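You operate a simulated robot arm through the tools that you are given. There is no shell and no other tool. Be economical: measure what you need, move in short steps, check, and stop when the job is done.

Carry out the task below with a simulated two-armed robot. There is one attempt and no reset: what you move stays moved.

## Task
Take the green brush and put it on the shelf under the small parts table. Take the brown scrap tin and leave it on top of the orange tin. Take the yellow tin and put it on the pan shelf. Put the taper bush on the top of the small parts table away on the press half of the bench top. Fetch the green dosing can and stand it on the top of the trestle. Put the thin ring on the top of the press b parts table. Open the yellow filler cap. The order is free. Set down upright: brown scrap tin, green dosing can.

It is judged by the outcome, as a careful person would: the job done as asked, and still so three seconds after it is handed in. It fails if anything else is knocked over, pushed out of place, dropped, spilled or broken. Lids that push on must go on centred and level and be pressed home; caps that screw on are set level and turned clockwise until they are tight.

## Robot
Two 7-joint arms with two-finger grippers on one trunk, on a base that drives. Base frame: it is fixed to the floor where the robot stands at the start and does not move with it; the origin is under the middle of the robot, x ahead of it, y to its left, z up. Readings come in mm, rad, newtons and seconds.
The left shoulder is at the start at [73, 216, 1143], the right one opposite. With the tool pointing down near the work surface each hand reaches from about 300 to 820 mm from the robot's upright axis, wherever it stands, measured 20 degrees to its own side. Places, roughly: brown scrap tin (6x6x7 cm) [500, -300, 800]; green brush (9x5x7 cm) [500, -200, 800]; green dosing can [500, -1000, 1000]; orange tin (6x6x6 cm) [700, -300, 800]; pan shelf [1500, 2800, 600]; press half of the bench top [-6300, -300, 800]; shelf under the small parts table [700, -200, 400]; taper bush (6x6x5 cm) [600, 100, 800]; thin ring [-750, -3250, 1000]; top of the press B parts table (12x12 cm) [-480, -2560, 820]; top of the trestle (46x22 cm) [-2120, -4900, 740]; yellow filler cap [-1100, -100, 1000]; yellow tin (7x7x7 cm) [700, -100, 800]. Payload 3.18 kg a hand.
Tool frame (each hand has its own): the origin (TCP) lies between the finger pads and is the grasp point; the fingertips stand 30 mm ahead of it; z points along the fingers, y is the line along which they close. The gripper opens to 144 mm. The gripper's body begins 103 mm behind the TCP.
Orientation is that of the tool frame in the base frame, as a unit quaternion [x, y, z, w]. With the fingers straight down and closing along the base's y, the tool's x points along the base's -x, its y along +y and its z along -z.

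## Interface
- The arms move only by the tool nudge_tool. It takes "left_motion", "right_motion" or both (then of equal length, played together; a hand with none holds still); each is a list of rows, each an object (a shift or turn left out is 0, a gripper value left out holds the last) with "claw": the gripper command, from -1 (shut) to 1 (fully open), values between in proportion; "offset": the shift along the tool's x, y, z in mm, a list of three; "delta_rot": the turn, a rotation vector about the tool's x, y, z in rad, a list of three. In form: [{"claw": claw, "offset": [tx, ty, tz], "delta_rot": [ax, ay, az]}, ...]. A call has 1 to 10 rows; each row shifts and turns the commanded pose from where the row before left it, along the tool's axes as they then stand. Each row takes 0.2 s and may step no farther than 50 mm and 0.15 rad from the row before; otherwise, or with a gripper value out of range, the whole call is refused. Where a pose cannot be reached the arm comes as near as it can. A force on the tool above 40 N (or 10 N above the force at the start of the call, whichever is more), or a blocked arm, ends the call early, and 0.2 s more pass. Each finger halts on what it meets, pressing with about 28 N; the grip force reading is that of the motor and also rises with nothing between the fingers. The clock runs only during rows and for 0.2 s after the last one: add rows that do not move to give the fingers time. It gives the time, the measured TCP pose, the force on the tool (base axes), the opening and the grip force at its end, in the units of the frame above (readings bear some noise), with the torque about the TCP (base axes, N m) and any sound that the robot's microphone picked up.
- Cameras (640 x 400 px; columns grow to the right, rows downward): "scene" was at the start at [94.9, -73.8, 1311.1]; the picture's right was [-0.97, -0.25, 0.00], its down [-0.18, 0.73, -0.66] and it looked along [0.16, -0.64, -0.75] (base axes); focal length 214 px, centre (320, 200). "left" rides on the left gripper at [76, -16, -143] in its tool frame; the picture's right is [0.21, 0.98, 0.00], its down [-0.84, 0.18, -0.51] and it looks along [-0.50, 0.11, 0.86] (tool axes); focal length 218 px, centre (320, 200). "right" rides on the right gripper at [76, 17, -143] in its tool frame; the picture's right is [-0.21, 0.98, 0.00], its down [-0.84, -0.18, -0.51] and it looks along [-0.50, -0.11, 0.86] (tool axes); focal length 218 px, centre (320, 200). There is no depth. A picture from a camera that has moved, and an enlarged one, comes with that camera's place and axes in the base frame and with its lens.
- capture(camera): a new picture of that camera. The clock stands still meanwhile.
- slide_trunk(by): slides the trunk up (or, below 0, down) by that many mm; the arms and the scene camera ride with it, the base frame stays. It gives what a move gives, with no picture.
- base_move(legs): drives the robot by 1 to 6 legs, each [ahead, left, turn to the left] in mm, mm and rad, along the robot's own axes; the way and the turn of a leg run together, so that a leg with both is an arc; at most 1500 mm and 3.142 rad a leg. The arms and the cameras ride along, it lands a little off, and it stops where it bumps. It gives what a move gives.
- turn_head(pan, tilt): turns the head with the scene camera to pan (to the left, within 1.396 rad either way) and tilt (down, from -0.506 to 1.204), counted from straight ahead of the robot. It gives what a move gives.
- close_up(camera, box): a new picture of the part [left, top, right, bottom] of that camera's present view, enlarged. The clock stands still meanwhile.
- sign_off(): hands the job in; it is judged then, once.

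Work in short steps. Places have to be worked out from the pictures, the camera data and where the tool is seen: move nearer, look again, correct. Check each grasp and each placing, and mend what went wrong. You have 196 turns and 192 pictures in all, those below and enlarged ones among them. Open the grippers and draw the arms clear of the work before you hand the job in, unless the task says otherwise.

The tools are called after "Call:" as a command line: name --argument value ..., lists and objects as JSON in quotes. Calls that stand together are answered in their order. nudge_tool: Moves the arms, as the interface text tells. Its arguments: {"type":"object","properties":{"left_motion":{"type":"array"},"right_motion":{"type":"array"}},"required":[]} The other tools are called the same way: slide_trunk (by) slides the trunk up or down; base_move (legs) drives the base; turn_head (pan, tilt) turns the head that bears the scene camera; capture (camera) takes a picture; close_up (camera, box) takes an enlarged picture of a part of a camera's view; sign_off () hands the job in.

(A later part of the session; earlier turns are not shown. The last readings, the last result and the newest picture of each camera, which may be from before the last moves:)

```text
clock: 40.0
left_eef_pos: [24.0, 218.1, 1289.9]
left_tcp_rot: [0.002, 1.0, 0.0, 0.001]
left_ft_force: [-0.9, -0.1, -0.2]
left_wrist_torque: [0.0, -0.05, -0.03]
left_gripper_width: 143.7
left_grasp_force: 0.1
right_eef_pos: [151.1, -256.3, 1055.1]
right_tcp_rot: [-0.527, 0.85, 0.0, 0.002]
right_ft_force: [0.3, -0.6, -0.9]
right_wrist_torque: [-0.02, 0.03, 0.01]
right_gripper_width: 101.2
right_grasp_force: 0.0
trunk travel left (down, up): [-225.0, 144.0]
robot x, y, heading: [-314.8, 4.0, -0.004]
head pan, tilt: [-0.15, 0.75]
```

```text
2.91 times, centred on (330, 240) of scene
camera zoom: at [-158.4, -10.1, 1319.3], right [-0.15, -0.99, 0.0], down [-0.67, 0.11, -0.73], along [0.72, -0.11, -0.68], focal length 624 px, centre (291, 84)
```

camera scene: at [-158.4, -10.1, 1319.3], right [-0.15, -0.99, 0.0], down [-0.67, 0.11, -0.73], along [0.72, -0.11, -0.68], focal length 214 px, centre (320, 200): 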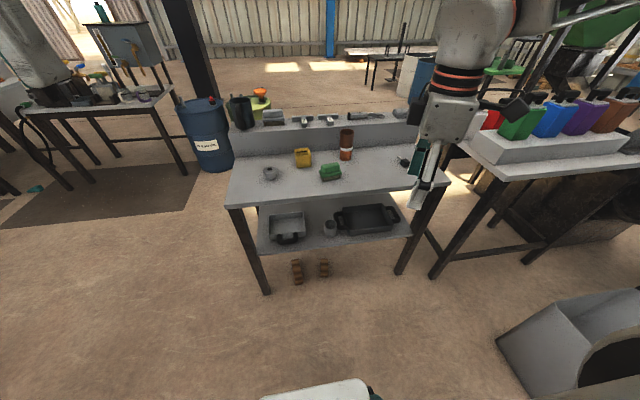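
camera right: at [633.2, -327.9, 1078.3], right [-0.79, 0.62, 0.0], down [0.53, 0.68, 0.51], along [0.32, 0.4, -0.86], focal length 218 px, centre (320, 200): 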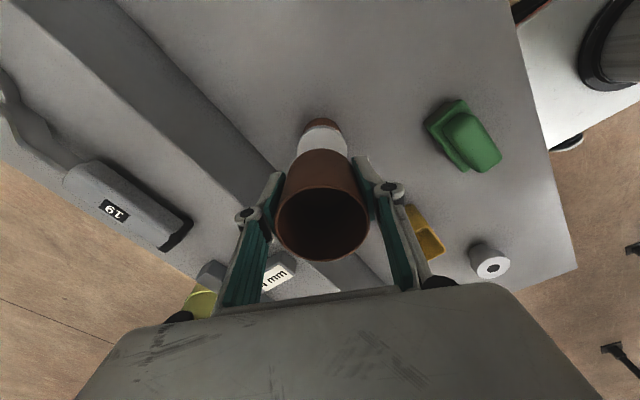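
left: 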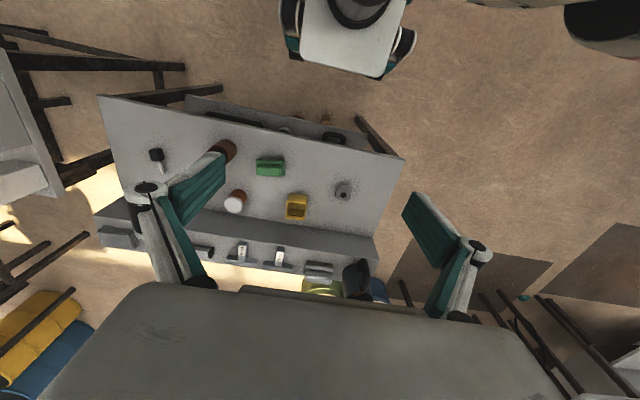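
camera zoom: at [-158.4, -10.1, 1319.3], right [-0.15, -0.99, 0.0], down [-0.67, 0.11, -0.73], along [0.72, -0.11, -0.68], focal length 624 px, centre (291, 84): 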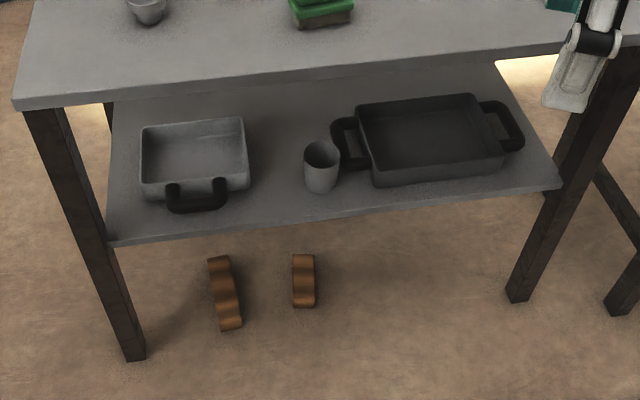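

Shelf has a ~105 mm gap between the left tray and the cup. I'll rotate the brush 90° on the table first (so it's narrow side-to-side), then regrasp it pitched from the front. Driving so the brush lies on the right hand's side.

Call:
base_move --legs '[[0, 260, 0], [350, 0, 0]]'

Call:
nudge_tool --right_motion '[{"offset": [30, -30, 0], "delta_rot": [0, 0, -0.11]}, {"offset": [30, -30, 0], "delta_rot": [0, 0, -0.11]}, {"offset": [35, -25, 0], "delta_rot": [0, 0, -0.11]}, {"offset": [40, -10, 0], "delta_rot": [0, 0, -0.11]}, {}]'

Call:
capture --camera "right"

```text
clock: 44.8
left_eef_pos: [381.9, 475.2, 1289.2]
left_tcp_rot: [0.004, 1.0, -0.001, 0.0]
left_ft_force: [0.4, -0.4, -0.6]
left_wrist_torque: [0.0, 0.07, 0.0]
left_gripper_width: 144.1
left_grasp_force: 0.1
right_eef_pos: [506.0, 0.7, 1054.6]
right_tcp_rot: [-0.526, 0.85, 0.0, 0.002]
right_ft_force: [0.3, -0.4, 0.2]
right_wrist_torque: [0.01, 0.0, -0.02]
right_gripper_width: 100.6
right_grasp_force: 0.0
trunk travel left (down, up): [-225.0, 144.0]
robot x, y, heading: [44.8, 258.7, -0.008]
head pan, tilt: [-0.15, 0.75]
```

```text
clock: 46.0
left_eef_pos: [381.2, 474.0, 1291.0]
left_tcp_rot: [0.004, 1.0, -0.001, 0.0]
left_ft_force: [-0.1, 0.5, -0.1]
left_wrist_torque: [0.01, -0.01, 0.04]
left_gripper_width: 144.1
left_grasp_force: 0.0
right_eef_pos: [556.4, -157.5, 1054.3]
right_tcp_rot: [-0.7, 0.714, -0.001, 0.002]
right_ft_force: [0.3, 0.6, 0.2]
right_wrist_torque: [-0.04, 0.02, 0.0]
right_gripper_width: 100.8
right_grasp_force: 0.0
trunk travel left (down, up): [-225.0, 144.0]
robot x, y, heading: [39.9, 260.2, -0.007]
head pan, tilt: [-0.15, 0.75]
```

```text
163 pictures are left
camera right: at [538.3, -234.3, 1196.9], right [-0.97, 0.23, 0.0], down [0.2, 0.84, 0.51], along [0.12, 0.5, -0.86], focal length 218 px, centre (320, 200)
```

right: 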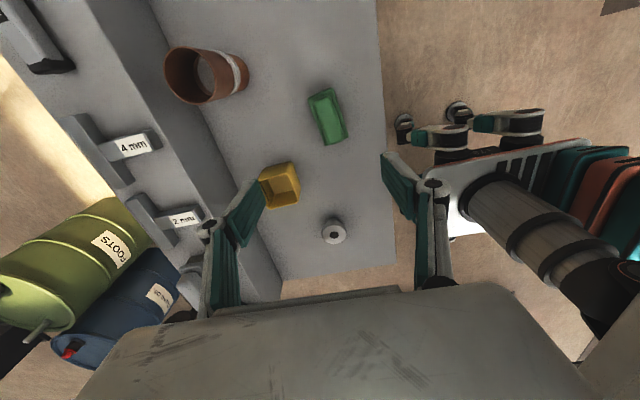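

Brush ≈(541,-167), long axis near y. Aligning and descending partway.

Call:
nudge_tool --right_motion '[{"offset": [10, 15, 30], "delta_rot": [0, 0, -0.1]}, {"offset": [0, 0, 40]}, {"offset": [0, 0, 40]}, {"offset": [0, 0, 40]}, {}]'

Call:
capture --camera "right"

```text
clock: 47.2
left_eef_pos: [380.4, 474.3, 1290.9]
left_tcp_rot: [0.004, 1.0, 0.0, 0.0]
left_ft_force: [0.2, -0.2, 0.1]
left_wrist_torque: [0.03, 0.01, -0.02]
left_gripper_width: 144.0
left_grasp_force: 0.1
right_eef_pos: [544.0, -168.0, 904.1]
right_tcp_rot: [0.733, -0.68, 0.001, -0.003]
right_ft_force: [-0.6, 1.3, 0.2]
right_wrist_torque: [0.01, -0.04, -0.01]
right_gripper_width: 101.2
right_grasp_force: 0.1
trunk travel left (down, up): [-225.0, 144.0]
robot x, y, heading: [37.7, 262.6, -0.01]
head pan, tilt: [-0.15, 0.75]
```

```text
162 pictures are left
camera right: at [533.4, -245.6, 1047.0], right [-0.99, 0.13, 0.0], down [0.11, 0.85, 0.51], along [0.07, 0.5, -0.86], focal length 218 px, centre (320, 200)
```

right: 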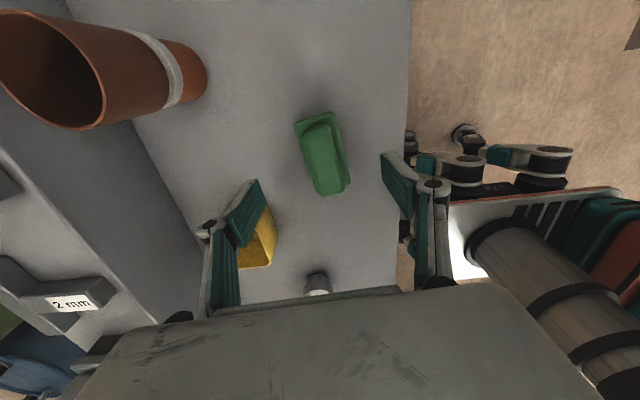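

Call:
nudge_tool --right_motion '[{"offset": [4, 3, 30], "delta_rot": [0, 0, -0.1]}, {"offset": [0, 0, 35]}, {"offset": [0, 0, 32]}, {}]'

Call:
capture --camera "right"

```text
clock: 48.2
left_eef_pos: [381.0, 474.4, 1290.7]
left_tcp_rot: [0.004, 1.0, -0.001, 0.0]
left_ft_force: [-0.9, 0.0, 0.3]
left_wrist_torque: [-0.03, 0.01, 0.0]
left_gripper_width: 144.0
left_grasp_force: 0.0
right_eef_pos: [539.3, -173.4, 808.2]
right_tcp_rot: [0.767, -0.642, 0.001, -0.003]
right_ft_force: [-0.2, 0.2, 0.4]
right_wrist_torque: [0.0, -0.03, -0.02]
right_gripper_width: 101.0
right_grasp_force: 0.1
trunk travel left (down, up): [-225.0, 144.0]
robot x, y, heading: [38.5, 260.3, -0.005]
head pan, tilt: [-0.15, 0.75]
```

```text
161 pictures are left
camera right: at [536.9, -251.9, 950.3], right [-1.0, 0.03, 0.0], down [0.03, 0.86, 0.51], along [0.02, 0.51, -0.86], focal length 218 px, centre (320, 200)
```

right: 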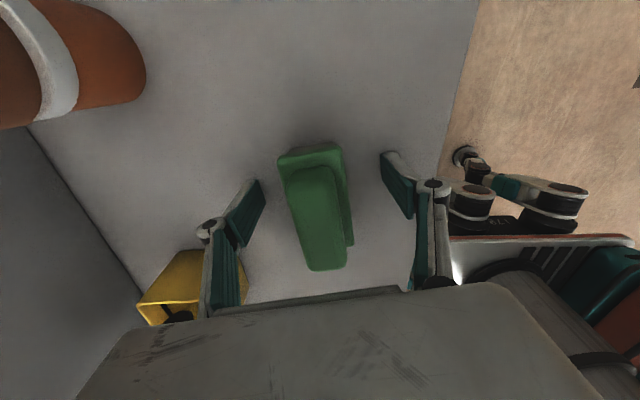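

Call:
nudge_tool --right_motion '[{"claw": 0}, {"claw": -1}, {}, {}, {}]'

Call:
capture --camera "right"

```text
clock: 49.4
left_eef_pos: [378.6, 475.8, 1291.0]
left_tcp_rot: [0.004, 1.0, 0.0, 0.001]
left_ft_force: [0.8, -0.1, -0.4]
left_wrist_torque: [-0.02, 0.01, -0.04]
left_gripper_width: 144.2
left_grasp_force: 0.0
right_eef_pos: [540.5, -173.4, 811.1]
right_tcp_rot: [0.768, -0.641, 0.002, -0.002]
right_ft_force: [-5.2, -3.0, 28.1]
right_wrist_torque: [0.04, 0.23, -0.18]
right_gripper_width: 43.4
right_grasp_force: 27.6
trunk travel left (down, up): [-225.0, 144.0]
robot x, y, heading: [40.2, 259.4, -0.01]
head pan, tilt: [-0.15, 0.75]
```

```text
160 pictures are left
camera right: at [536.0, -251.4, 952.5], right [-1.0, 0.03, -0.01], down [0.02, 0.86, 0.51], along [0.02, 0.51, -0.86], focal length 218 px, centre (320, 200)
```

right: 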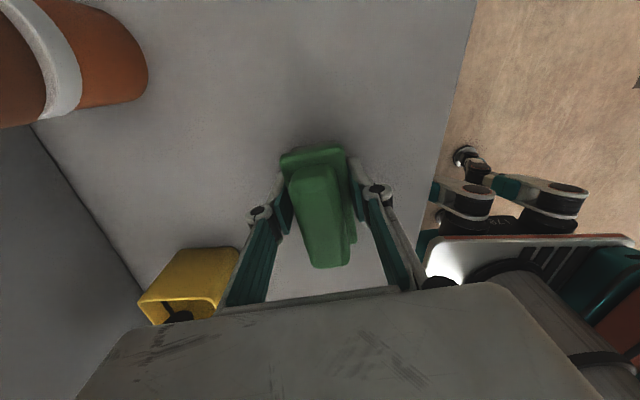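

Gripped (43 mm). Lifting and turning the brush ~100° clockwise.

Call:
nudge_tool --right_motion '[{"offset": [0, 0, -20]}, {"offset": [0, 0, -40]}, {"delta_rot": [0, 0, 0.145]}, {"delta_rot": [0, 0, 0.145]}, {"delta_rot": [0, 0, 0.145]}, {"delta_rot": [0, 0, 0.145]}, {"delta_rot": [0, 0, 0.145]}, {"delta_rot": [0, 0, 0.145]}, {}]'

Call:
nudge_tool --right_motion '[{"delta_rot": [0, 0, 0.145]}, {"delta_rot": [0, 0, 0.145]}, {"delta_rot": [0, 0, 0.145]}, {"delta_rot": [0, 0, 0.145]}, {"delta_rot": [0, 0, 0.145]}, {"delta_rot": [0, 0, 0.145]}, {}]'

Call:
capture --camera "right"

```text
clock: 51.4
left_eef_pos: [382.0, 473.6, 1291.0]
left_tcp_rot: [0.005, 1.0, 0.0, 0.0]
left_ft_force: [0.2, 0.0, 0.1]
left_wrist_torque: [0.02, 0.03, -0.06]
left_gripper_width: 144.1
left_grasp_force: 0.1
right_eef_pos: [538.8, -172.6, 868.2]
right_tcp_rot: [-0.424, 0.905, 0.0, 0.001]
right_ft_force: [-0.7, -0.2, -1.3]
right_wrist_torque: [0.01, 0.03, -0.03]
right_gripper_width: 42.8
right_grasp_force: 28.0
trunk travel left (down, up): [-225.0, 144.0]
robot x, y, heading: [38.5, 261.4, -0.011]
head pan, tilt: [-0.15, 0.75]
```

```text
clock: 53.0
left_eef_pos: [382.3, 474.3, 1290.3]
left_tcp_rot: [0.005, 1.0, -0.001, 0.0]
left_ft_force: [-0.2, 0.8, 0.3]
left_wrist_torque: [0.01, -0.02, -0.02]
left_gripper_width: 143.9
left_grasp_force: 0.1
right_eef_pos: [552.0, -216.7, 879.5]
right_tcp_rot: [-0.007, 1.0, 0.011, -0.002]
right_ft_force: [-0.5, -0.2, -1.1]
right_wrist_torque: [0.02, 0.01, 0.03]
right_gripper_width: 43.0
right_grasp_force: 27.8
right hand out of reach, approached as far as the arm can: row 5, 6
trunk travel left (down, up): [-225.0, 144.0]
robot x, y, heading: [37.3, 262.2, -0.009]
head pan, tilt: [-0.15, 0.75]
```

```text
159 pictures are left
camera right: at [475.2, -205.6, 1022.4], right [0.2, 0.98, 0.02], down [0.85, -0.18, 0.5], along [0.49, -0.08, -0.87], focal length 218 px, centre (320, 200)
```

right: 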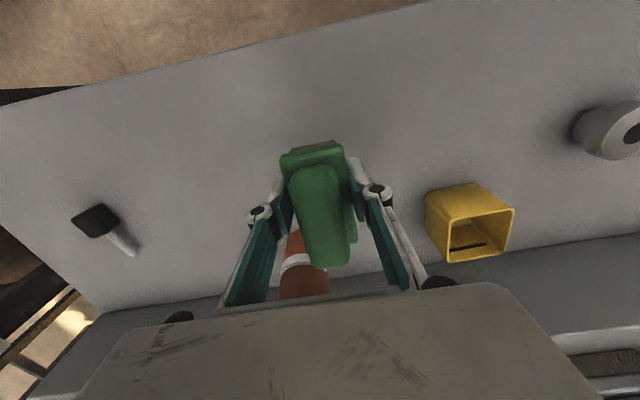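

Brush now points along x. I'll lower it onto the table using the trunk (avoids arm limits).

Call:
slide_trunk --by -62

Call:
capture --camera "right"

```text
clock: 53.6
left_eef_pos: [387.6, 475.2, 1249.8]
left_tcp_rot: [0.004, 1.0, -0.001, -0.009]
left_ft_force: [-0.7, 0.3, 1.0]
left_wrist_torque: [0.02, -0.01, 0.01]
left_gripper_width: 144.1
left_grasp_force: 0.1
right_eef_pos: [546.7, -216.1, 810.5]
right_tcp_rot: [-0.006, 0.999, 0.008, -0.043]
right_ft_force: [-1.4, 3.9, 14.3]
right_wrist_torque: [-0.27, -0.07, -0.03]
right_gripper_width: 43.2
right_grasp_force: 28.5
trunk travel left (down, up): [-190.0, 180.0]
robot x, y, heading: [43.5, 260.7, -0.012]
head pan, tilt: [-0.15, 0.75]
stopped: the force on the tool passed its limit at 124 N (the readings are from after the stop); the commanded pose is now the measured one
```

```text
158 pictures are left
camera right: at [481.7, -204.5, 959.9], right [0.2, 0.98, 0.0], down [0.89, -0.18, 0.43], along [0.42, -0.08, -0.9], focal length 218 px, centre (320, 200)
```

right: 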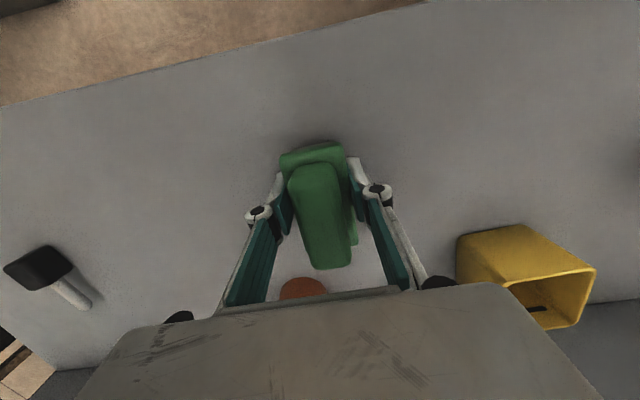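

The slide overshot onto the table (brush touching down, tool slightly tilted). Releasing and lifting to inspect.

Call:
nudge_tool --right_motion '[{"offset": [0, 0, -2]}, {"claw": -0.1}, {"claw": 0.3}, {"claw": 0.4}, {"offset": [0, 0, -30]}, {"offset": [0, 0, -40]}, {"offset": [0, 0, -40]}, {}]'

Call:
capture --camera "right"

Call:
capture --camera "scene"

```text
clock: 55.4
left_eef_pos: [389.3, 474.0, 1248.9]
left_tcp_rot: [0.005, 1.0, 0.0, -0.01]
left_ft_force: [1.0, 0.3, -0.3]
left_wrist_torque: [0.02, -0.01, 0.0]
left_gripper_width: 143.8
left_grasp_force: 0.1
right_eef_pos: [555.7, -219.3, 921.0]
right_tcp_rot: [-0.006, 0.999, 0.01, -0.045]
right_ft_force: [0.7, -0.9, 0.5]
right_wrist_torque: [0.0, 0.01, 0.03]
right_gripper_width: 101.1
right_grasp_force: 0.0
trunk travel left (down, up): [-190.0, 180.0]
robot x, y, heading: [39.3, 261.5, -0.008]
head pan, tilt: [-0.15, 0.75]
```

```text
157 pictures are left
camera right: at [492.6, -206.7, 1070.3], right [0.2, 0.98, 0.0], down [0.89, -0.18, 0.43], along [0.42, -0.08, -0.9], focal length 218 px, centre (320, 200)
```

right: 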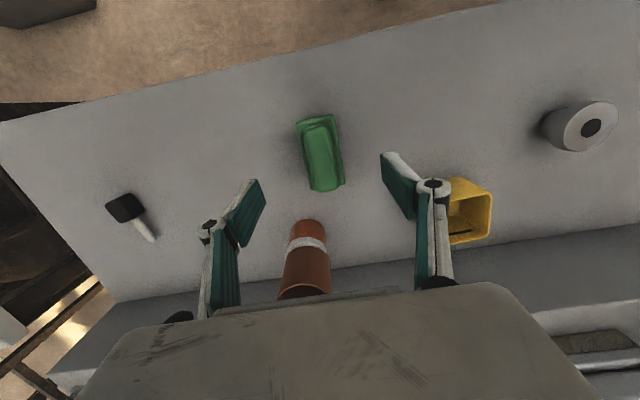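

```text
156 pictures are left
camera scene: at [225.7, 247.2, 1282.0], right [-0.16, -0.99, 0.0], down [-0.67, 0.11, -0.73], along [0.72, -0.12, -0.68], focal length 214 px, centre (320, 200)
```

scene: 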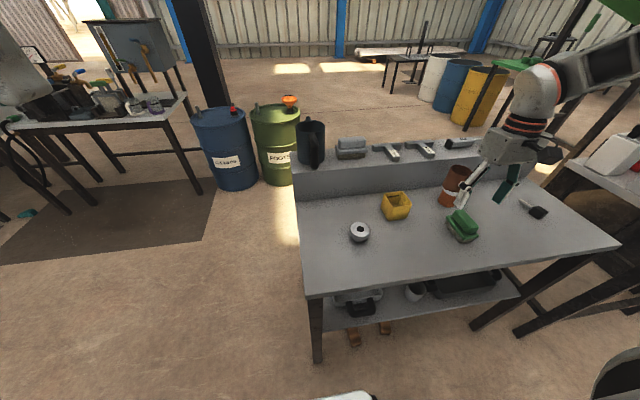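

Brush is upright at ≈(548,-217), length along x. Now raise, back the base off 250 mm, then pitch the hand forward ~50°.

Call:
base_move --legs '[[-250, 0, 0]]'

Call:
nudge_tool --right_motion '[{"delta_rot": [0, -0.14, 0]}, {"delta_rot": [0, -0.14, 0]}, {"delta_rot": [0, -0.14, 0]}, {"delta_rot": [0, -0.14, 0]}, {"delta_rot": [0, -0.14, 0]}, {"delta_rot": [0, -0.14, 0]}, {"delta_rot": [0, -0.12, 0]}, {}]'

Call:
capture --camera "right"

```text
clock: 57.2
left_eef_pos: [140.3, 476.8, 1248.4]
left_tcp_rot: [0.004, 1.0, 0.0, -0.01]
left_ft_force: [-0.1, -1.1, 0.5]
left_wrist_torque: [0.01, -0.02, 0.0]
left_gripper_width: 143.8
left_grasp_force: 0.0
right_eef_pos: [307.6, -215.6, 921.7]
right_tcp_rot: [-0.006, 0.999, 0.009, -0.045]
right_ft_force: [-0.9, 0.0, 0.6]
right_wrist_torque: [0.01, -0.02, 0.01]
right_gripper_width: 100.7
right_grasp_force: 0.0
trunk travel left (down, up): [-190.0, 180.0]
robot x, y, heading: [-206.6, 262.3, -0.009]
head pan, tilt: [-0.15, 0.75]
```

```text
clock: 59.0
left_eef_pos: [142.1, 477.6, 1249.9]
left_tcp_rot: [0.003, 1.0, 0.0, -0.01]
left_ft_force: [-0.5, -0.3, 0.3]
left_wrist_torque: [-0.07, 0.0, 0.0]
left_gripper_width: 143.9
left_grasp_force: 0.1
right_eef_pos: [312.1, -244.4, 926.4]
right_tcp_rot: [-0.002, 0.906, 0.011, 0.423]
right_ft_force: [-0.4, 0.4, -0.6]
right_wrist_torque: [-0.02, 0.0, -0.02]
right_gripper_width: 101.0
right_grasp_force: 0.1
right hand out of reach, approached as far as the arm can: row 2, 3, 4
trunk travel left (down, up): [-190.0, 180.0]
robot x, y, heading: [-208.7, 261.3, -0.008]
head pan, tilt: [-0.15, 0.75]
```

```text
155 pictures are left
camera right: at [153.7, -230.8, 959.4], right [0.12, 0.98, 0.18], down [0.16, -0.2, 0.97], along [0.98, -0.09, -0.18], focal length 218 px, centre (320, 200)
```

right: 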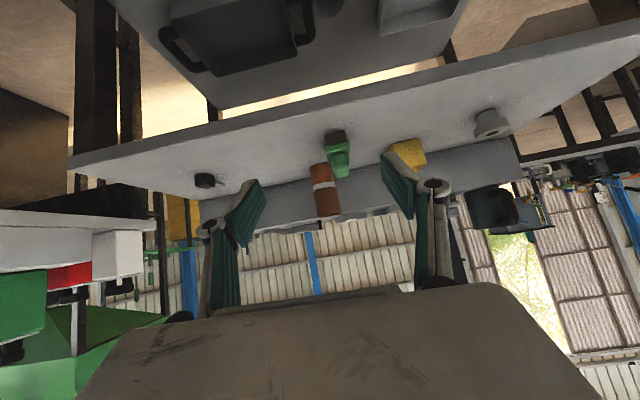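

Hand is pitched 50°. Approaching the brush along the tool axis, stopping ~55 mm short.

Call:
nudge_tool --right_motion '[{"offset": [-13, 5, 40]}, {"offset": [-13, 5, 40]}, {"offset": [-13, 5, 40]}, {"offset": [-13, 5, 40]}, {"offset": [-12, 7, 40]}, {}]'

Call:
capture --camera "right"

Call:
capture --camera "scene"

```text
clock: 60.5
left_eef_pos: [138.5, 476.6, 1250.4]
left_tcp_rot: [0.004, 1.0, 0.0, -0.009]
left_ft_force: [-1.4, 0.3, 0.2]
left_wrist_torque: [0.0, -0.02, -0.03]
left_gripper_width: 143.8
left_grasp_force: 0.1
right_eef_pos: [507.2, -213.5, 846.7]
right_tcp_rot: [-0.002, 0.906, 0.011, 0.423]
right_ft_force: [0.1, 0.5, 0.1]
right_wrist_torque: [0.01, 0.01, 0.0]
right_gripper_width: 100.8
right_grasp_force: 0.1
trunk travel left (down, up): [-190.0, 180.0]
robot x, y, heading: [-210.5, 255.7, -0.012]
head pan, tilt: [-0.15, 0.75]
```

```text
154 pictures are left
camera right: at [348.9, -200.0, 880.1], right [0.12, 0.98, 0.18], down [0.16, -0.2, 0.97], along [0.98, -0.09, -0.18], focal length 218 px, centre (320, 200)
```

right: 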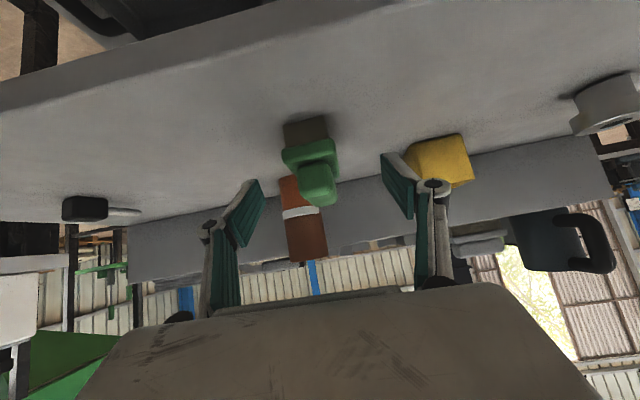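

```text
153 pictures are left
camera scene: at [-23.7, 249.8, 1282.6], right [-0.16, -0.99, 0.0], down [-0.67, 0.11, -0.73], along [0.72, -0.12, -0.68], focal length 214 px, centre (320, 200)
```

scene: 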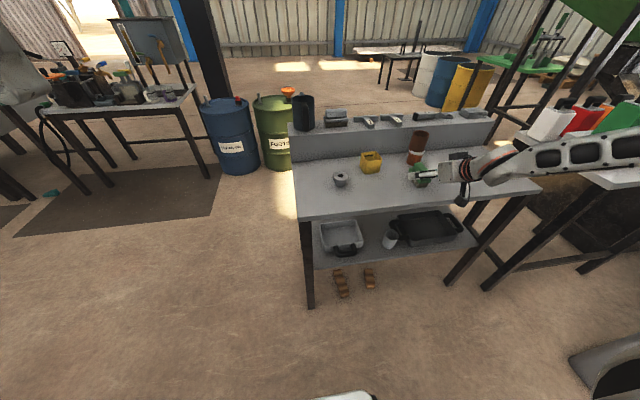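

Call:
nudge_tool --right_motion '[{"offset": [-1, -3, 25]}, {"offset": [-1, 0, 27]}, {}, {"claw": 0}, {"claw": -1}, {}, {}]'

Call:
capture --camera "right"

```text
clock: 62.0
left_eef_pos: [140.7, 475.7, 1251.3]
left_tcp_rot: [0.005, 1.0, 0.0, -0.009]
left_ft_force: [-0.3, -0.7, -0.3]
left_wrist_torque: [0.0, 0.0, 0.0]
left_gripper_width: 143.8
left_grasp_force: 0.0
right_eef_pos: [547.6, -215.1, 814.1]
right_tcp_rot: [-0.002, 0.906, 0.011, 0.423]
right_ft_force: [1.0, 0.4, -0.3]
right_wrist_torque: [0.0, -0.04, 0.0]
right_gripper_width: 44.4
right_grasp_force: 27.7
trunk travel left (down, up): [-190.0, 180.0]
robot x, y, heading: [-208.5, 260.8, -0.009]
head pan, tilt: [-0.15, 0.75]
```

```text
152 pictures are left
camera right: at [389.1, -201.4, 847.1], right [0.12, 0.98, 0.18], down [0.16, -0.2, 0.97], along [0.98, -0.09, -0.18], focal length 218 px, centre (320, 200)
```

right: 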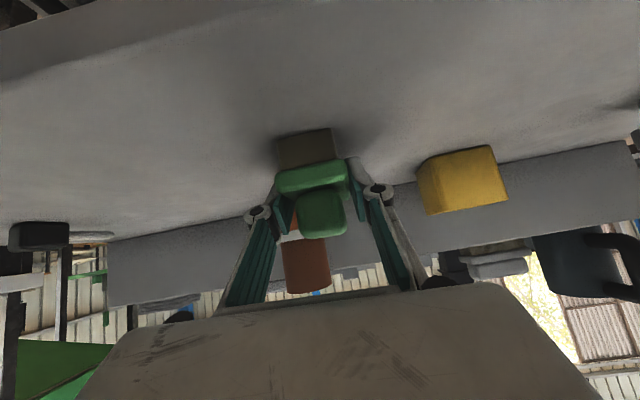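

Gripped the brush. Lift, back off, and lower the trunk.

Call:
nudge_tool --right_motion '[{"offset": [-15, 0, -13]}, {"offset": [-23, 0, -19]}, {"offset": [-23, 0, -19]}, {}]'

Call:
base_move --legs '[[-330, 0, 0]]'

Call:
slide_trunk --by -185

Call:
turn_head --pan -0.3 --tilt 0.55

Call:
capture --camera "scene"

```text
clock: 63.0
left_eef_pos: [141.6, 476.4, 1249.9]
left_tcp_rot: [0.003, 1.0, 0.0, -0.009]
left_ft_force: [0.1, 0.4, -0.5]
left_wrist_torque: [0.02, 0.03, -0.01]
left_gripper_width: 143.9
left_grasp_force: 0.0
right_eef_pos: [547.1, -218.1, 892.4]
right_tcp_rot: [-0.002, 0.907, 0.011, 0.421]
right_ft_force: [0.5, -0.7, -0.9]
right_wrist_torque: [0.04, 0.02, 0.03]
right_gripper_width: 43.9
right_grasp_force: 27.7
trunk travel left (down, up): [-190.0, 180.0]
robot x, y, heading: [-208.9, 265.5, -0.01]
head pan, tilt: [-0.15, 0.75]
```

```text
clock: 65.2
left_eef_pos: [-182.5, 478.0, 1249.0]
left_tcp_rot: [0.006, 1.0, 0.0, -0.01]
left_ft_force: [0.2, -0.2, -0.2]
left_wrist_torque: [0.03, -0.06, -0.01]
left_gripper_width: 144.0
left_grasp_force: 0.0
right_eef_pos: [221.1, -216.6, 892.4]
right_tcp_rot: [-0.001, 0.907, 0.011, 0.421]
right_ft_force: [0.1, -0.1, -1.1]
right_wrist_torque: [0.02, -0.04, -0.03]
right_gripper_width: 44.1
right_grasp_force: 28.7
trunk travel left (down, up): [-190.0, 180.0]
robot x, y, heading: [-528.7, 268.2, -0.01]
head pan, tilt: [-0.15, 0.75]
```

```text
clock: 67.2
left_eef_pos: [-107.1, 477.3, 1002.3]
left_tcp_rot: [0.004, 0.988, 0.0, -0.152]
left_ft_force: [0.1, 0.2, -0.5]
left_wrist_torque: [0.0, -0.02, -0.01]
left_gripper_width: 144.1
left_grasp_force: 0.1
right_eef_pos: [221.6, -216.6, 710.4]
right_tcp_rot: [-0.001, 0.906, 0.011, 0.424]
right_ft_force: [0.1, -0.5, -0.6]
right_wrist_torque: [0.01, 0.03, 0.0]
right_gripper_width: 43.9
right_grasp_force: 27.9
trunk travel left (down, up): [-5.0, 365.0]
robot x, y, heading: [-529.7, 264.4, -0.012]
head pan, tilt: [-0.15, 0.75]
```

```text
clock: 68.0
left_eef_pos: [-107.1, 478.0, 1002.1]
left_tcp_rot: [0.005, 0.988, 0.001, -0.153]
left_ft_force: [-0.4, 0.4, -0.2]
left_wrist_torque: [0.02, 0.01, -0.01]
left_gripper_width: 144.1
left_grasp_force: 0.1
right_eef_pos: [221.4, -216.4, 707.6]
right_tcp_rot: [0.0, 0.907, 0.011, 0.422]
right_ft_force: [0.2, 0.6, -1.5]
right_wrist_torque: [-0.01, 0.01, 0.0]
right_gripper_width: 44.3
right_grasp_force: 28.0
trunk travel left (down, up): [-5.0, 365.0]
robot x, y, heading: [-532.7, 264.4, -0.015]
head pan, tilt: [-0.3, 0.55]
```

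```text
151 pictures are left
camera scene: at [-160.4, 236.3, 1070.0], right [-0.31, -0.95, 0.0], down [-0.5, 0.16, -0.85], along [0.81, -0.26, -0.52], focal length 214 px, centre (320, 200)
```

scene: 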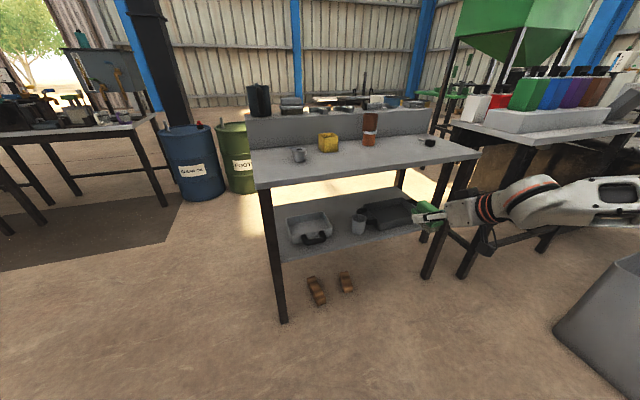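

Call:
close_up --camera "scene" --box '[250, 150, 450, 275]'

```text
3.20 times, centred on (350, 212) of scene
camera zoom: at [-160.4, 236.3, 1070.0], right [-0.31, -0.95, 0.0], down [-0.5, 0.16, -0.85], along [0.81, -0.26, -0.52], focal length 686 px, centre (224, 160)
```

zoom: 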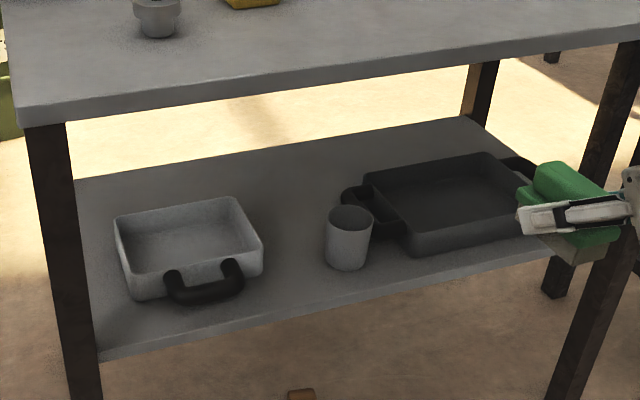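

Gap between tray and cup centred at y≈-100 (≈100 mm wide). Shift base left ~116 mm and lower the hand in free space.

Call:
base_move --legs '[[0, 116, 0.014]]'

Call:
nudge_tool --right_motion '[{"offset": [33, 0, 27.7]}, {"offset": [33, 0, 27.7]}, {"offset": [33, 0, 27.7]}, {"offset": [33, 0, 27.7]}, {"offset": [30, 0, 25]}, {}]'

Call:
capture --camera "right"

Call:
capture --camera "scene"

```text
clock: 69.7
left_eef_pos: [-107.9, 599.5, 1002.8]
left_tcp_rot: [-0.003, 0.988, 0.0, -0.154]
left_ft_force: [0.4, 0.1, 0.5]
left_wrist_torque: [0.02, 0.0, -0.02]
left_gripper_width: 144.2
left_grasp_force: 0.1
right_eef_pos: [229.9, -89.9, 707.9]
right_tcp_rot: [-0.007, 0.906, 0.013, 0.423]
right_ft_force: [0.1, -0.4, -1.5]
right_wrist_torque: [0.0, 0.01, 0.04]
right_gripper_width: 44.3
right_grasp_force: 27.5
trunk travel left (down, up): [-5.0, 365.0]
robot x, y, heading: [-533.3, 381.7, 0.004]
head pan, tilt: [-0.3, 0.55]
```

```text
clock: 71.0
left_eef_pos: [-108.6, 599.9, 1002.9]
left_tcp_rot: [-0.002, 0.988, 0.0, -0.153]
left_ft_force: [0.9, 0.8, 0.0]
left_wrist_torque: [-0.04, -0.01, 0.0]
left_gripper_width: 144.0
left_grasp_force: 0.2
right_eef_pos: [229.2, -83.7, 497.8]
right_tcp_rot: [-0.008, 0.906, 0.014, 0.423]
right_ft_force: [-0.4, -0.3, -0.7]
right_wrist_torque: [-0.03, 0.02, 0.0]
right_gripper_width: 44.3
right_grasp_force: 27.4
trunk travel left (down, up): [-5.0, 365.0]
robot x, y, heading: [-532.1, 380.2, 0.006]
head pan, tilt: [-0.3, 0.55]
```

```text
149 pictures are left
camera right: at [69.1, -72.3, 531.2], right [0.11, 0.98, 0.18], down [0.16, -0.19, 0.97], along [0.98, -0.08, -0.18], focal length 218 px, centre (320, 200)
```

right: 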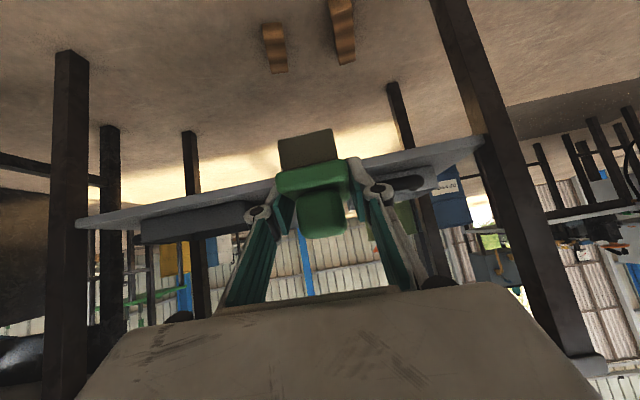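

```text
148 pictures are left
camera scene: at [-159.8, 357.3, 1070.3], right [-0.29, -0.96, 0.0], down [-0.5, 0.15, -0.85], along [0.82, -0.25, -0.52], focal length 214 px, centre (320, 200)
```

scene: 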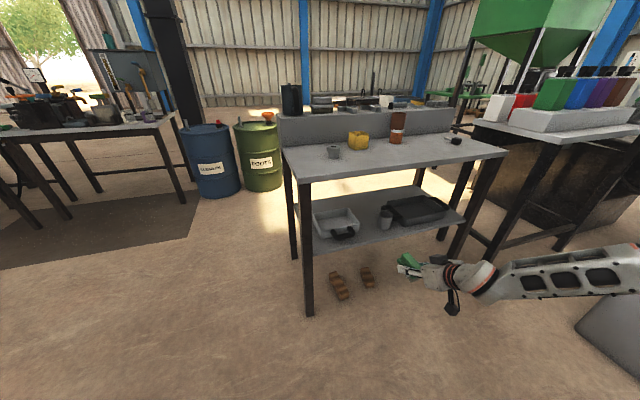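

Call:
nudge_tool --right_motion '[{"offset": [0, -16, 0]}, {}]'

Call:
base_move --legs '[[170, 0, 0]]'

Call:
close_up --camera "scene" --box '[300, 190, 500, 315]'

Call:
capture --camera "right"

```text
clock: 71.7
left_eef_pos: [-109.4, 599.5, 1001.9]
left_tcp_rot: [-0.002, 0.988, 0.0, -0.153]
left_ft_force: [-0.5, 0.1, 0.5]
left_wrist_torque: [-0.01, 0.02, -0.01]
left_gripper_width: 144.3
left_grasp_force: 0.1
right_eef_pos: [227.0, -99.8, 496.7]
right_tcp_rot: [-0.008, 0.907, 0.014, 0.422]
right_ft_force: [0.1, 0.1, -1.0]
right_wrist_torque: [-0.01, 0.03, 0.02]
right_gripper_width: 44.3
right_grasp_force: 28.3
trunk travel left (down, up): [-5.0, 365.0]
robot x, y, heading: [-531.7, 378.8, 0.008]
head pan, tilt: [-0.3, 0.55]
```

```text
clock: 73.1
left_eef_pos: [61.1, 600.2, 1002.5]
left_tcp_rot: [-0.003, 0.988, -0.001, -0.154]
left_ft_force: [0.3, 0.1, 1.0]
left_wrist_torque: [0.03, 0.03, 0.01]
left_gripper_width: 144.0
left_grasp_force: 0.0
right_eef_pos: [399.3, -98.8, 496.6]
right_tcp_rot: [-0.008, 0.906, 0.014, 0.422]
right_ft_force: [-0.1, -0.2, -1.2]
right_wrist_torque: [-0.01, 0.01, 0.0]
right_gripper_width: 44.4
right_grasp_force: 27.8
trunk travel left (down, up): [-5.0, 365.0]
robot x, y, heading: [-361.1, 380.4, 0.005]
head pan, tilt: [-0.3, 0.55]
```

```text
3.20 times, centred on (400, 252) of scene
camera zoom: at [10.9, 358.6, 1069.9], right [-0.29, -0.96, 0.0], down [-0.5, 0.15, -0.85], along [0.82, -0.25, -0.52], focal length 686 px, centre (64, 32)
```

zoom: 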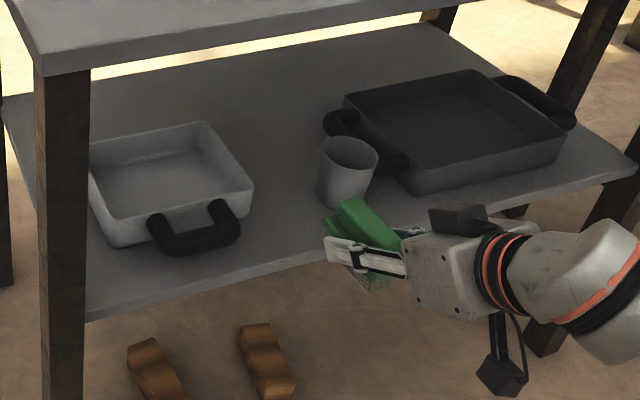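

```text
146 pictures are left
camera right: at [239.8, -86.9, 530.2], right [0.11, 0.98, 0.18], down [0.16, -0.19, 0.97], along [0.98, -0.08, -0.18], focal length 218 px, centre (320, 200)
```

right: 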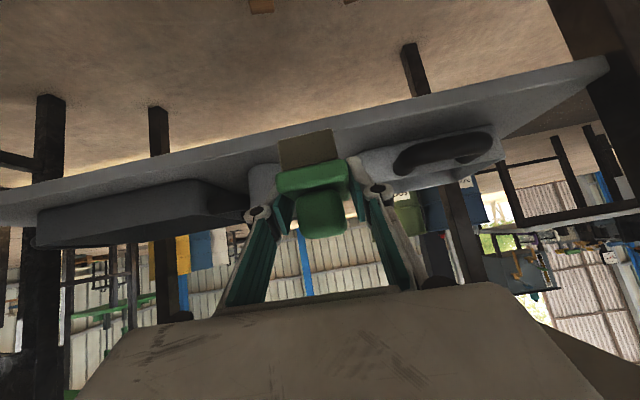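

Clear path confirmed: brush passes between cup and tray. Drive the last ~105 mm.

Call:
base_move --legs '[[106, 0, 0]]'

Call:
close_up --camera "scene" --box '[300, 200, 500, 325]'

Call:
capture --camera "right"

```text
clock: 74.3
left_eef_pos: [163.4, 600.9, 1001.8]
left_tcp_rot: [-0.003, 0.988, -0.001, -0.154]
left_ft_force: [-1.3, 0.6, -1.3]
left_wrist_torque: [-0.01, 0.03, -0.01]
left_gripper_width: 144.0
left_grasp_force: 0.1
right_eef_pos: [500.7, -98.3, 496.7]
right_tcp_rot: [-0.008, 0.907, 0.014, 0.421]
right_ft_force: [-0.4, 0.9, -1.7]
right_wrist_torque: [0.0, -0.02, -0.04]
right_gripper_width: 44.3
right_grasp_force: 27.7
trunk travel left (down, up): [-5.0, 365.0]
robot x, y, heading: [-259.7, 379.2, 0.002]
head pan, tilt: [-0.3, 0.55]
```

```text
3.20 times, centred on (400, 262) of scene
camera zoom: at [113.5, 359.1, 1069.8], right [-0.29, -0.96, 0.0], down [-0.5, 0.15, -0.85], along [0.82, -0.25, -0.52], focal length 686 px, centre (64, 0)
```

zoom: 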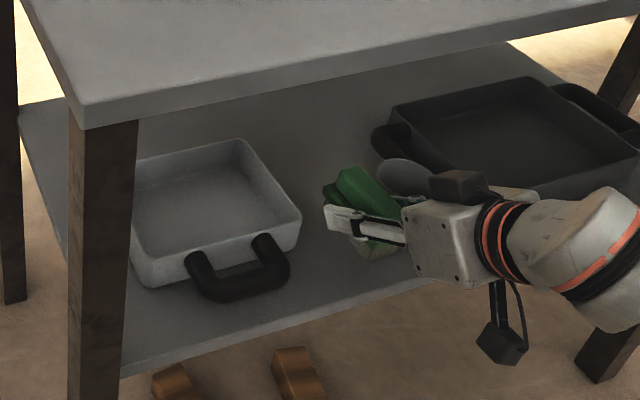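

```text
144 pictures are left
camera right: at [342.2, -86.5, 530.1], right [0.11, 0.98, 0.18], down [0.16, -0.19, 0.97], along [0.98, -0.08, -0.18], focal length 218 px, centre (320, 200)
```

right: 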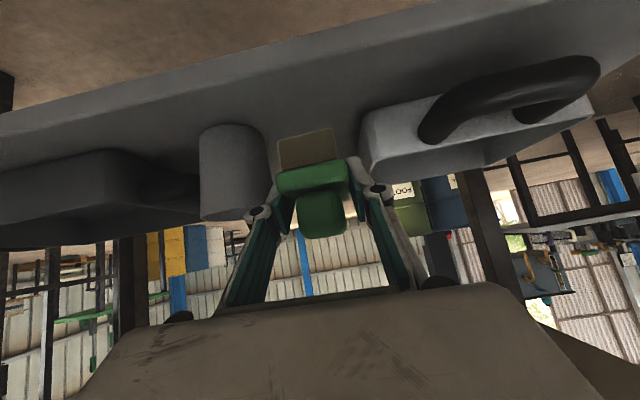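

Call:
nudge_tool --right_motion '[{"offset": [11.5, 1, 9.6]}, {"offset": [11.5, 1, 9.6]}, {"offset": [3.8, 1, 3.2]}, {}]'

Call:
nudge_tool --right_motion '[{"offset": [2.3, 0, 1.9]}, {"offset": [2.3, 0, 1.9]}, {}]'

Call:
capture --camera "right"

```text
clock: 75.3
left_eef_pos: [162.9, 602.1, 1001.9]
left_tcp_rot: [-0.002, 0.988, 0.0, -0.154]
left_ft_force: [0.0, 0.2, -0.7]
left_wrist_torque: [-0.03, 0.0, 0.01]
left_gripper_width: 144.0
left_grasp_force: 0.1
right_eef_pos: [501.5, -94.3, 462.5]
right_tcp_rot: [-0.008, 0.907, 0.014, 0.422]
right_ft_force: [0.1, -0.1, -1.9]
right_wrist_torque: [0.01, 0.02, 0.02]
right_gripper_width: 44.4
right_grasp_force: 28.1
trunk travel left (down, up): [-5.0, 365.0]
robot x, y, heading: [-256.7, 383.0, 0.006]
head pan, tilt: [-0.3, 0.55]
```

```text
clock: 76.1
left_eef_pos: [163.4, 602.2, 1002.8]
left_tcp_rot: [-0.002, 0.988, -0.001, -0.153]
left_ft_force: [-0.4, 0.4, -0.9]
left_wrist_torque: [0.02, -0.01, -0.01]
left_gripper_width: 143.8
left_grasp_force: 0.0
right_eef_pos: [499.6, -94.7, 456.3]
right_tcp_rot: [-0.008, 0.907, 0.014, 0.421]
right_ft_force: [0.0, 0.4, -0.9]
right_wrist_torque: [0.01, 0.01, 0.0]
right_gripper_width: 44.6
right_grasp_force: 28.6
trunk travel left (down, up): [-5.0, 365.0]
robot x, y, heading: [-258.3, 381.0, 0.006]
head pan, tilt: [-0.3, 0.55]
```

```text
143 pictures are left
camera right: at [342.2, -82.6, 490.2], right [0.11, 0.98, 0.18], down [0.16, -0.19, 0.97], along [0.98, -0.08, -0.18], focal length 218 px, centre (320, 200)
```

right: 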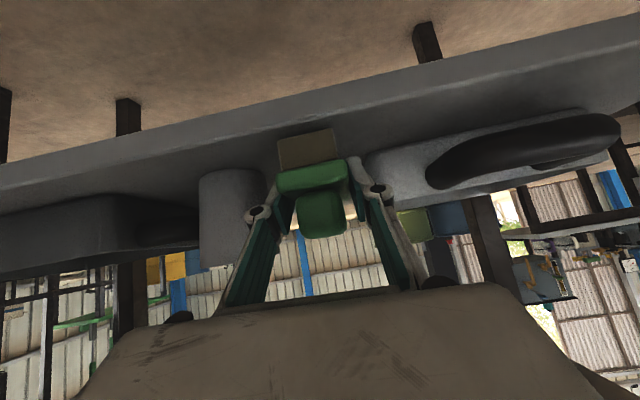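

Call:
nudge_tool --right_motion '[{"offset": [1.6, 0, 1.3]}, {"offset": [1.6, 0, 1.3]}, {"offset": [1.6, 0, 1.3]}, {}]'

```text
clock: 77.1
left_eef_pos: [162.0, 601.2, 1002.7]
left_tcp_rot: [-0.002, 0.988, -0.001, -0.152]
left_ft_force: [1.0, 0.8, 0.8]
left_wrist_torque: [0.02, -0.02, 0.01]
left_gripper_width: 144.0
left_grasp_force: 0.1
right_eef_pos: [502.3, -93.5, 453.4]
right_tcp_rot: [-0.008, 0.905, 0.013, 0.424]
right_ft_force: [-1.5, -0.7, 13.5]
right_wrist_torque: [-0.1, 0.23, -0.01]
right_gripper_width: 44.2
right_grasp_force: 27.9
trunk travel left (down, up): [-5.0, 365.0]
robot x, y, heading: [-260.1, 385.0, 0.007]
head pan, tilt: [-0.3, 0.55]
```

Contact at 13.5 N. Open slightly and withdraw along the tool axis.

Call:
nudge_tool --right_motion '[{"offset": [-0.8, 0, -0.6]}, {"claw": -0.25}, {"claw": -0.12}, {}, {"offset": [0, 0, -20]}, {"offset": [0, 0, -30]}, {"offset": [0, 0, -40]}, {"offset": [0, 0, -40]}, {}]'

Call:
capture --camera "right"

Call:
close_up --camera "scene" --box '[300, 200, 500, 325]'

```text
clock: 79.1
left_eef_pos: [163.4, 601.9, 1001.8]
left_tcp_rot: [-0.002, 0.988, 0.0, -0.153]
left_ft_force: [0.2, 0.9, 0.3]
left_wrist_torque: [-0.02, 0.0, 0.03]
left_gripper_width: 143.7
left_grasp_force: 0.0
right_eef_pos: [400.4, -98.4, 535.9]
right_tcp_rot: [-0.008, 0.907, 0.014, 0.421]
right_ft_force: [-0.2, 0.1, -0.5]
right_wrist_torque: [0.01, -0.01, -0.02]
right_gripper_width: 63.4
right_grasp_force: 0.0
trunk travel left (down, up): [-5.0, 365.0]
robot x, y, heading: [-259.7, 380.9, 0.012]
head pan, tilt: [-0.3, 0.55]
```

```text
142 pictures are left
camera right: at [241.4, -88.1, 570.0], right [0.11, 0.98, 0.18], down [0.16, -0.19, 0.97], along [0.98, -0.08, -0.18], focal length 218 px, centre (320, 200)
```

right: 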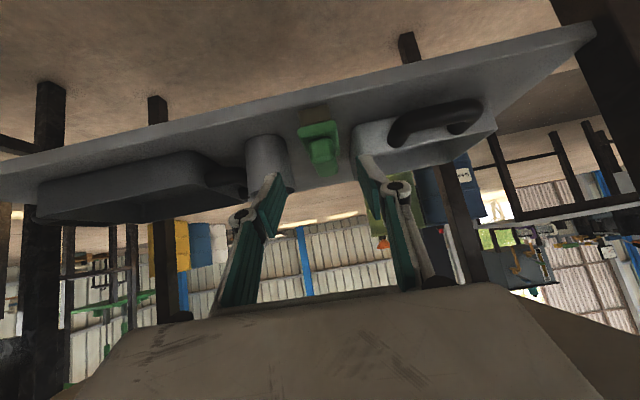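

```text
3.20 times, centred on (400, 262) of scene
camera zoom: at [113.0, 359.3, 1070.0], right [-0.29, -0.96, 0.0], down [-0.5, 0.15, -0.85], along [0.82, -0.25, -0.52], focal length 686 px, centre (64, 0)
```

zoom: 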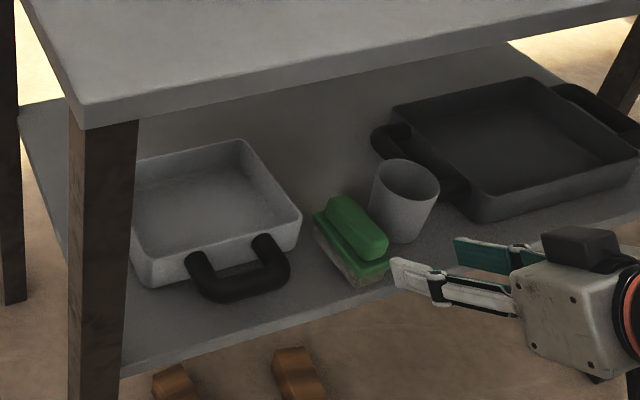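

Brush is neatly on the shelf. Back away, raise the trunk, and straighten the hand to vertical.

Call:
base_move --legs '[[-250, 0, 0]]'

Call:
slide_trunk --by 220

Call:
nudge_tool --right_motion '[{"claw": 0.8, "offset": [-30, -20, -20], "delta_rot": [0, 0.14, 0]}, {"offset": [-30, -20, -20], "delta_rot": [0, 0.14, 0]}, {"offset": [-30, -20, -20], "delta_rot": [0, 0.14, 0]}, {"offset": [-20, -20, -30], "delta_rot": [0, 0.14, 0]}, {"offset": [-10, -20, -30], "delta_rot": [0, 0.14, 0]}, {"offset": [0, -20, -30], "delta_rot": [0, 0.14, 0]}, {}]'

```text
clock: 80.9
left_eef_pos: [-84.4, 601.4, 1002.8]
left_tcp_rot: [-0.004, 0.988, 0.0, -0.153]
left_ft_force: [0.5, -0.2, -0.3]
left_wrist_torque: [0.0, -0.03, -0.01]
left_gripper_width: 143.9
left_grasp_force: 0.1
right_eef_pos: [155.1, -99.3, 537.3]
right_tcp_rot: [-0.008, 0.906, 0.014, 0.422]
right_ft_force: [-0.2, -0.5, 0.2]
right_wrist_torque: [0.0, 0.02, 0.0]
right_gripper_width: 63.6
right_grasp_force: 0.2
trunk travel left (down, up): [-5.0, 365.0]
robot x, y, heading: [-506.2, 381.7, 0.011]
head pan, tilt: [-0.3, 0.55]
```

```text
clock: 83.2
left_eef_pos: [-131.3, 599.7, 1273.6]
left_tcp_rot: [-0.007, 0.997, -0.004, -0.074]
left_ft_force: [-0.6, 0.0, -0.2]
left_wrist_torque: [0.03, 0.03, -0.02]
left_gripper_width: 143.8
left_grasp_force: 0.0
right_eef_pos: [155.9, -100.5, 754.9]
right_tcp_rot: [-0.009, 0.907, 0.015, 0.421]
right_ft_force: [0.1, 0.5, -0.1]
right_wrist_torque: [0.03, -0.01, -0.01]
right_gripper_width: 63.5
right_grasp_force: 0.0
trunk travel left (down, up): [-225.0, 145.0]
robot x, y, heading: [-502.3, 378.7, 0.009]
head pan, tilt: [-0.3, 0.55]
```

```text
clock: 84.8
left_eef_pos: [-133.5, 601.8, 1274.0]
left_tcp_rot: [-0.007, 0.997, -0.003, -0.072]
left_ft_force: [0.6, 0.3, -0.1]
left_wrist_torque: [0.01, -0.04, 0.03]
left_gripper_width: 143.8
left_grasp_force: 0.0
right_eef_pos: [183.9, -220.8, 955.1]
right_tcp_rot: [-0.014, 1.0, 0.01, 0.016]
right_ft_force: [-0.6, 0.2, 0.6]
right_wrist_torque: [0.0, 0.0, 0.0]
right_gripper_width: 129.4
right_grasp_force: 0.0
trunk travel left (down, up): [-225.0, 145.0]
robot x, y, heading: [-504.4, 378.6, 0.009]
head pan, tilt: [-0.3, 0.55]
```

Next: yellow tin with right hand, bush with left hand. Pull the right hand closer and yaw it 90°, then drive in.

Call:
nudge_tool --right_motion '[{"offset": [45, 0, 0]}, {"offset": [45, 0, 0]}, {"offset": [45, 0, 0]}, {"offset": [30, 0, -20]}, {"delta_rot": [0, 0, -0.145], "offset": [0, 0, -30]}, {"delta_rot": [0, 0, -0.145], "offset": [0, 0, -30]}, {"delta_rot": [0, 0, -0.145]}, {"delta_rot": [0, 0, -0.145]}, {"delta_rot": [0, 0, -0.145]}, {"delta_rot": [0, 0, -0.145]}]'

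Call:
nudge_tool --right_motion '[{"delta_rot": [0, 0, -0.145]}, {"delta_rot": [0, 0, -0.145]}, {"delta_rot": [0, 0, -0.145]}, {"delta_rot": [0, 0, -0.145]}, {"delta_rot": [0, 0, -0.145]}, {}]'

Call:
base_move --legs '[[615, 0, 0]]'

Call:
capture --camera "right"

```text
clock: 87.0
left_eef_pos: [-132.9, 600.7, 1274.3]
left_tcp_rot: [-0.008, 0.997, -0.004, -0.072]
left_ft_force: [0.1, -0.3, 0.1]
left_wrist_torque: [0.02, -0.01, -0.02]
left_gripper_width: 144.0
left_grasp_force: 0.2
right_eef_pos: [18.5, -229.7, 1030.8]
right_tcp_rot: [-0.435, 0.9, 0.002, 0.018]
right_ft_force: [0.2, -0.6, 0.1]
right_wrist_torque: [0.0, 0.03, -0.02]
right_gripper_width: 129.8
right_grasp_force: 0.1
trunk travel left (down, up): [-225.0, 145.0]
robot x, y, heading: [-504.3, 376.6, 0.009]
head pan, tilt: [-0.3, 0.55]
```

```text
clock: 88.4
left_eef_pos: [-132.1, 601.8, 1275.0]
left_tcp_rot: [-0.008, 0.997, -0.003, -0.072]
left_ft_force: [-1.0, -0.3, -0.1]
left_wrist_torque: [-0.01, 0.02, 0.0]
left_gripper_width: 144.0
left_grasp_force: 0.0
right_eef_pos: [18.4, -228.5, 1031.1]
right_tcp_rot: [0.726, -0.688, 0.004, -0.018]
right_ft_force: [0.3, 0.3, -0.5]
right_wrist_torque: [-0.03, -0.02, -0.02]
right_gripper_width: 129.4
right_grasp_force: 0.1
trunk travel left (down, up): [-225.0, 145.0]
robot x, y, heading: [-501.2, 382.4, 0.006]
head pan, tilt: [-0.3, 0.55]
```

```text
clock: 91.9
left_eef_pos: [480.6, 597.8, 1274.6]
left_tcp_rot: [-0.003, 0.997, -0.003, -0.072]
left_ft_force: [0.2, -0.3, 0.6]
left_wrist_torque: [0.02, -0.01, -0.01]
left_gripper_width: 143.9
left_grasp_force: 0.1
right_eef_pos: [622.4, -233.5, 1030.0]
right_tcp_rot: [0.722, -0.691, 0.005, -0.018]
right_ft_force: [-0.9, -0.2, -0.5]
right_wrist_torque: [0.01, 0.01, 0.01]
right_gripper_width: 129.7
right_grasp_force: 0.1
trunk travel left (down, up): [-225.0, 145.0]
robot x, y, heading: [106.4, 386.2, -0.0]
head pan, tilt: [-0.3, 0.55]
```

```text
140 pictures are left
camera right: at [605.6, -313.3, 1170.9], right [-0.99, 0.17, -0.03], down [0.13, 0.84, 0.53], along [0.11, 0.52, -0.85], focal length 218 px, centre (320, 200)
```

right: 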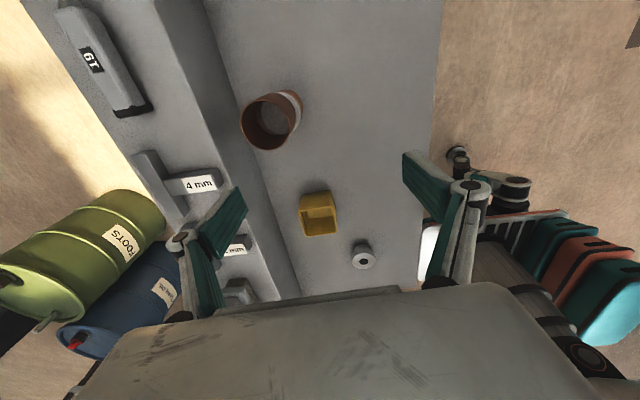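

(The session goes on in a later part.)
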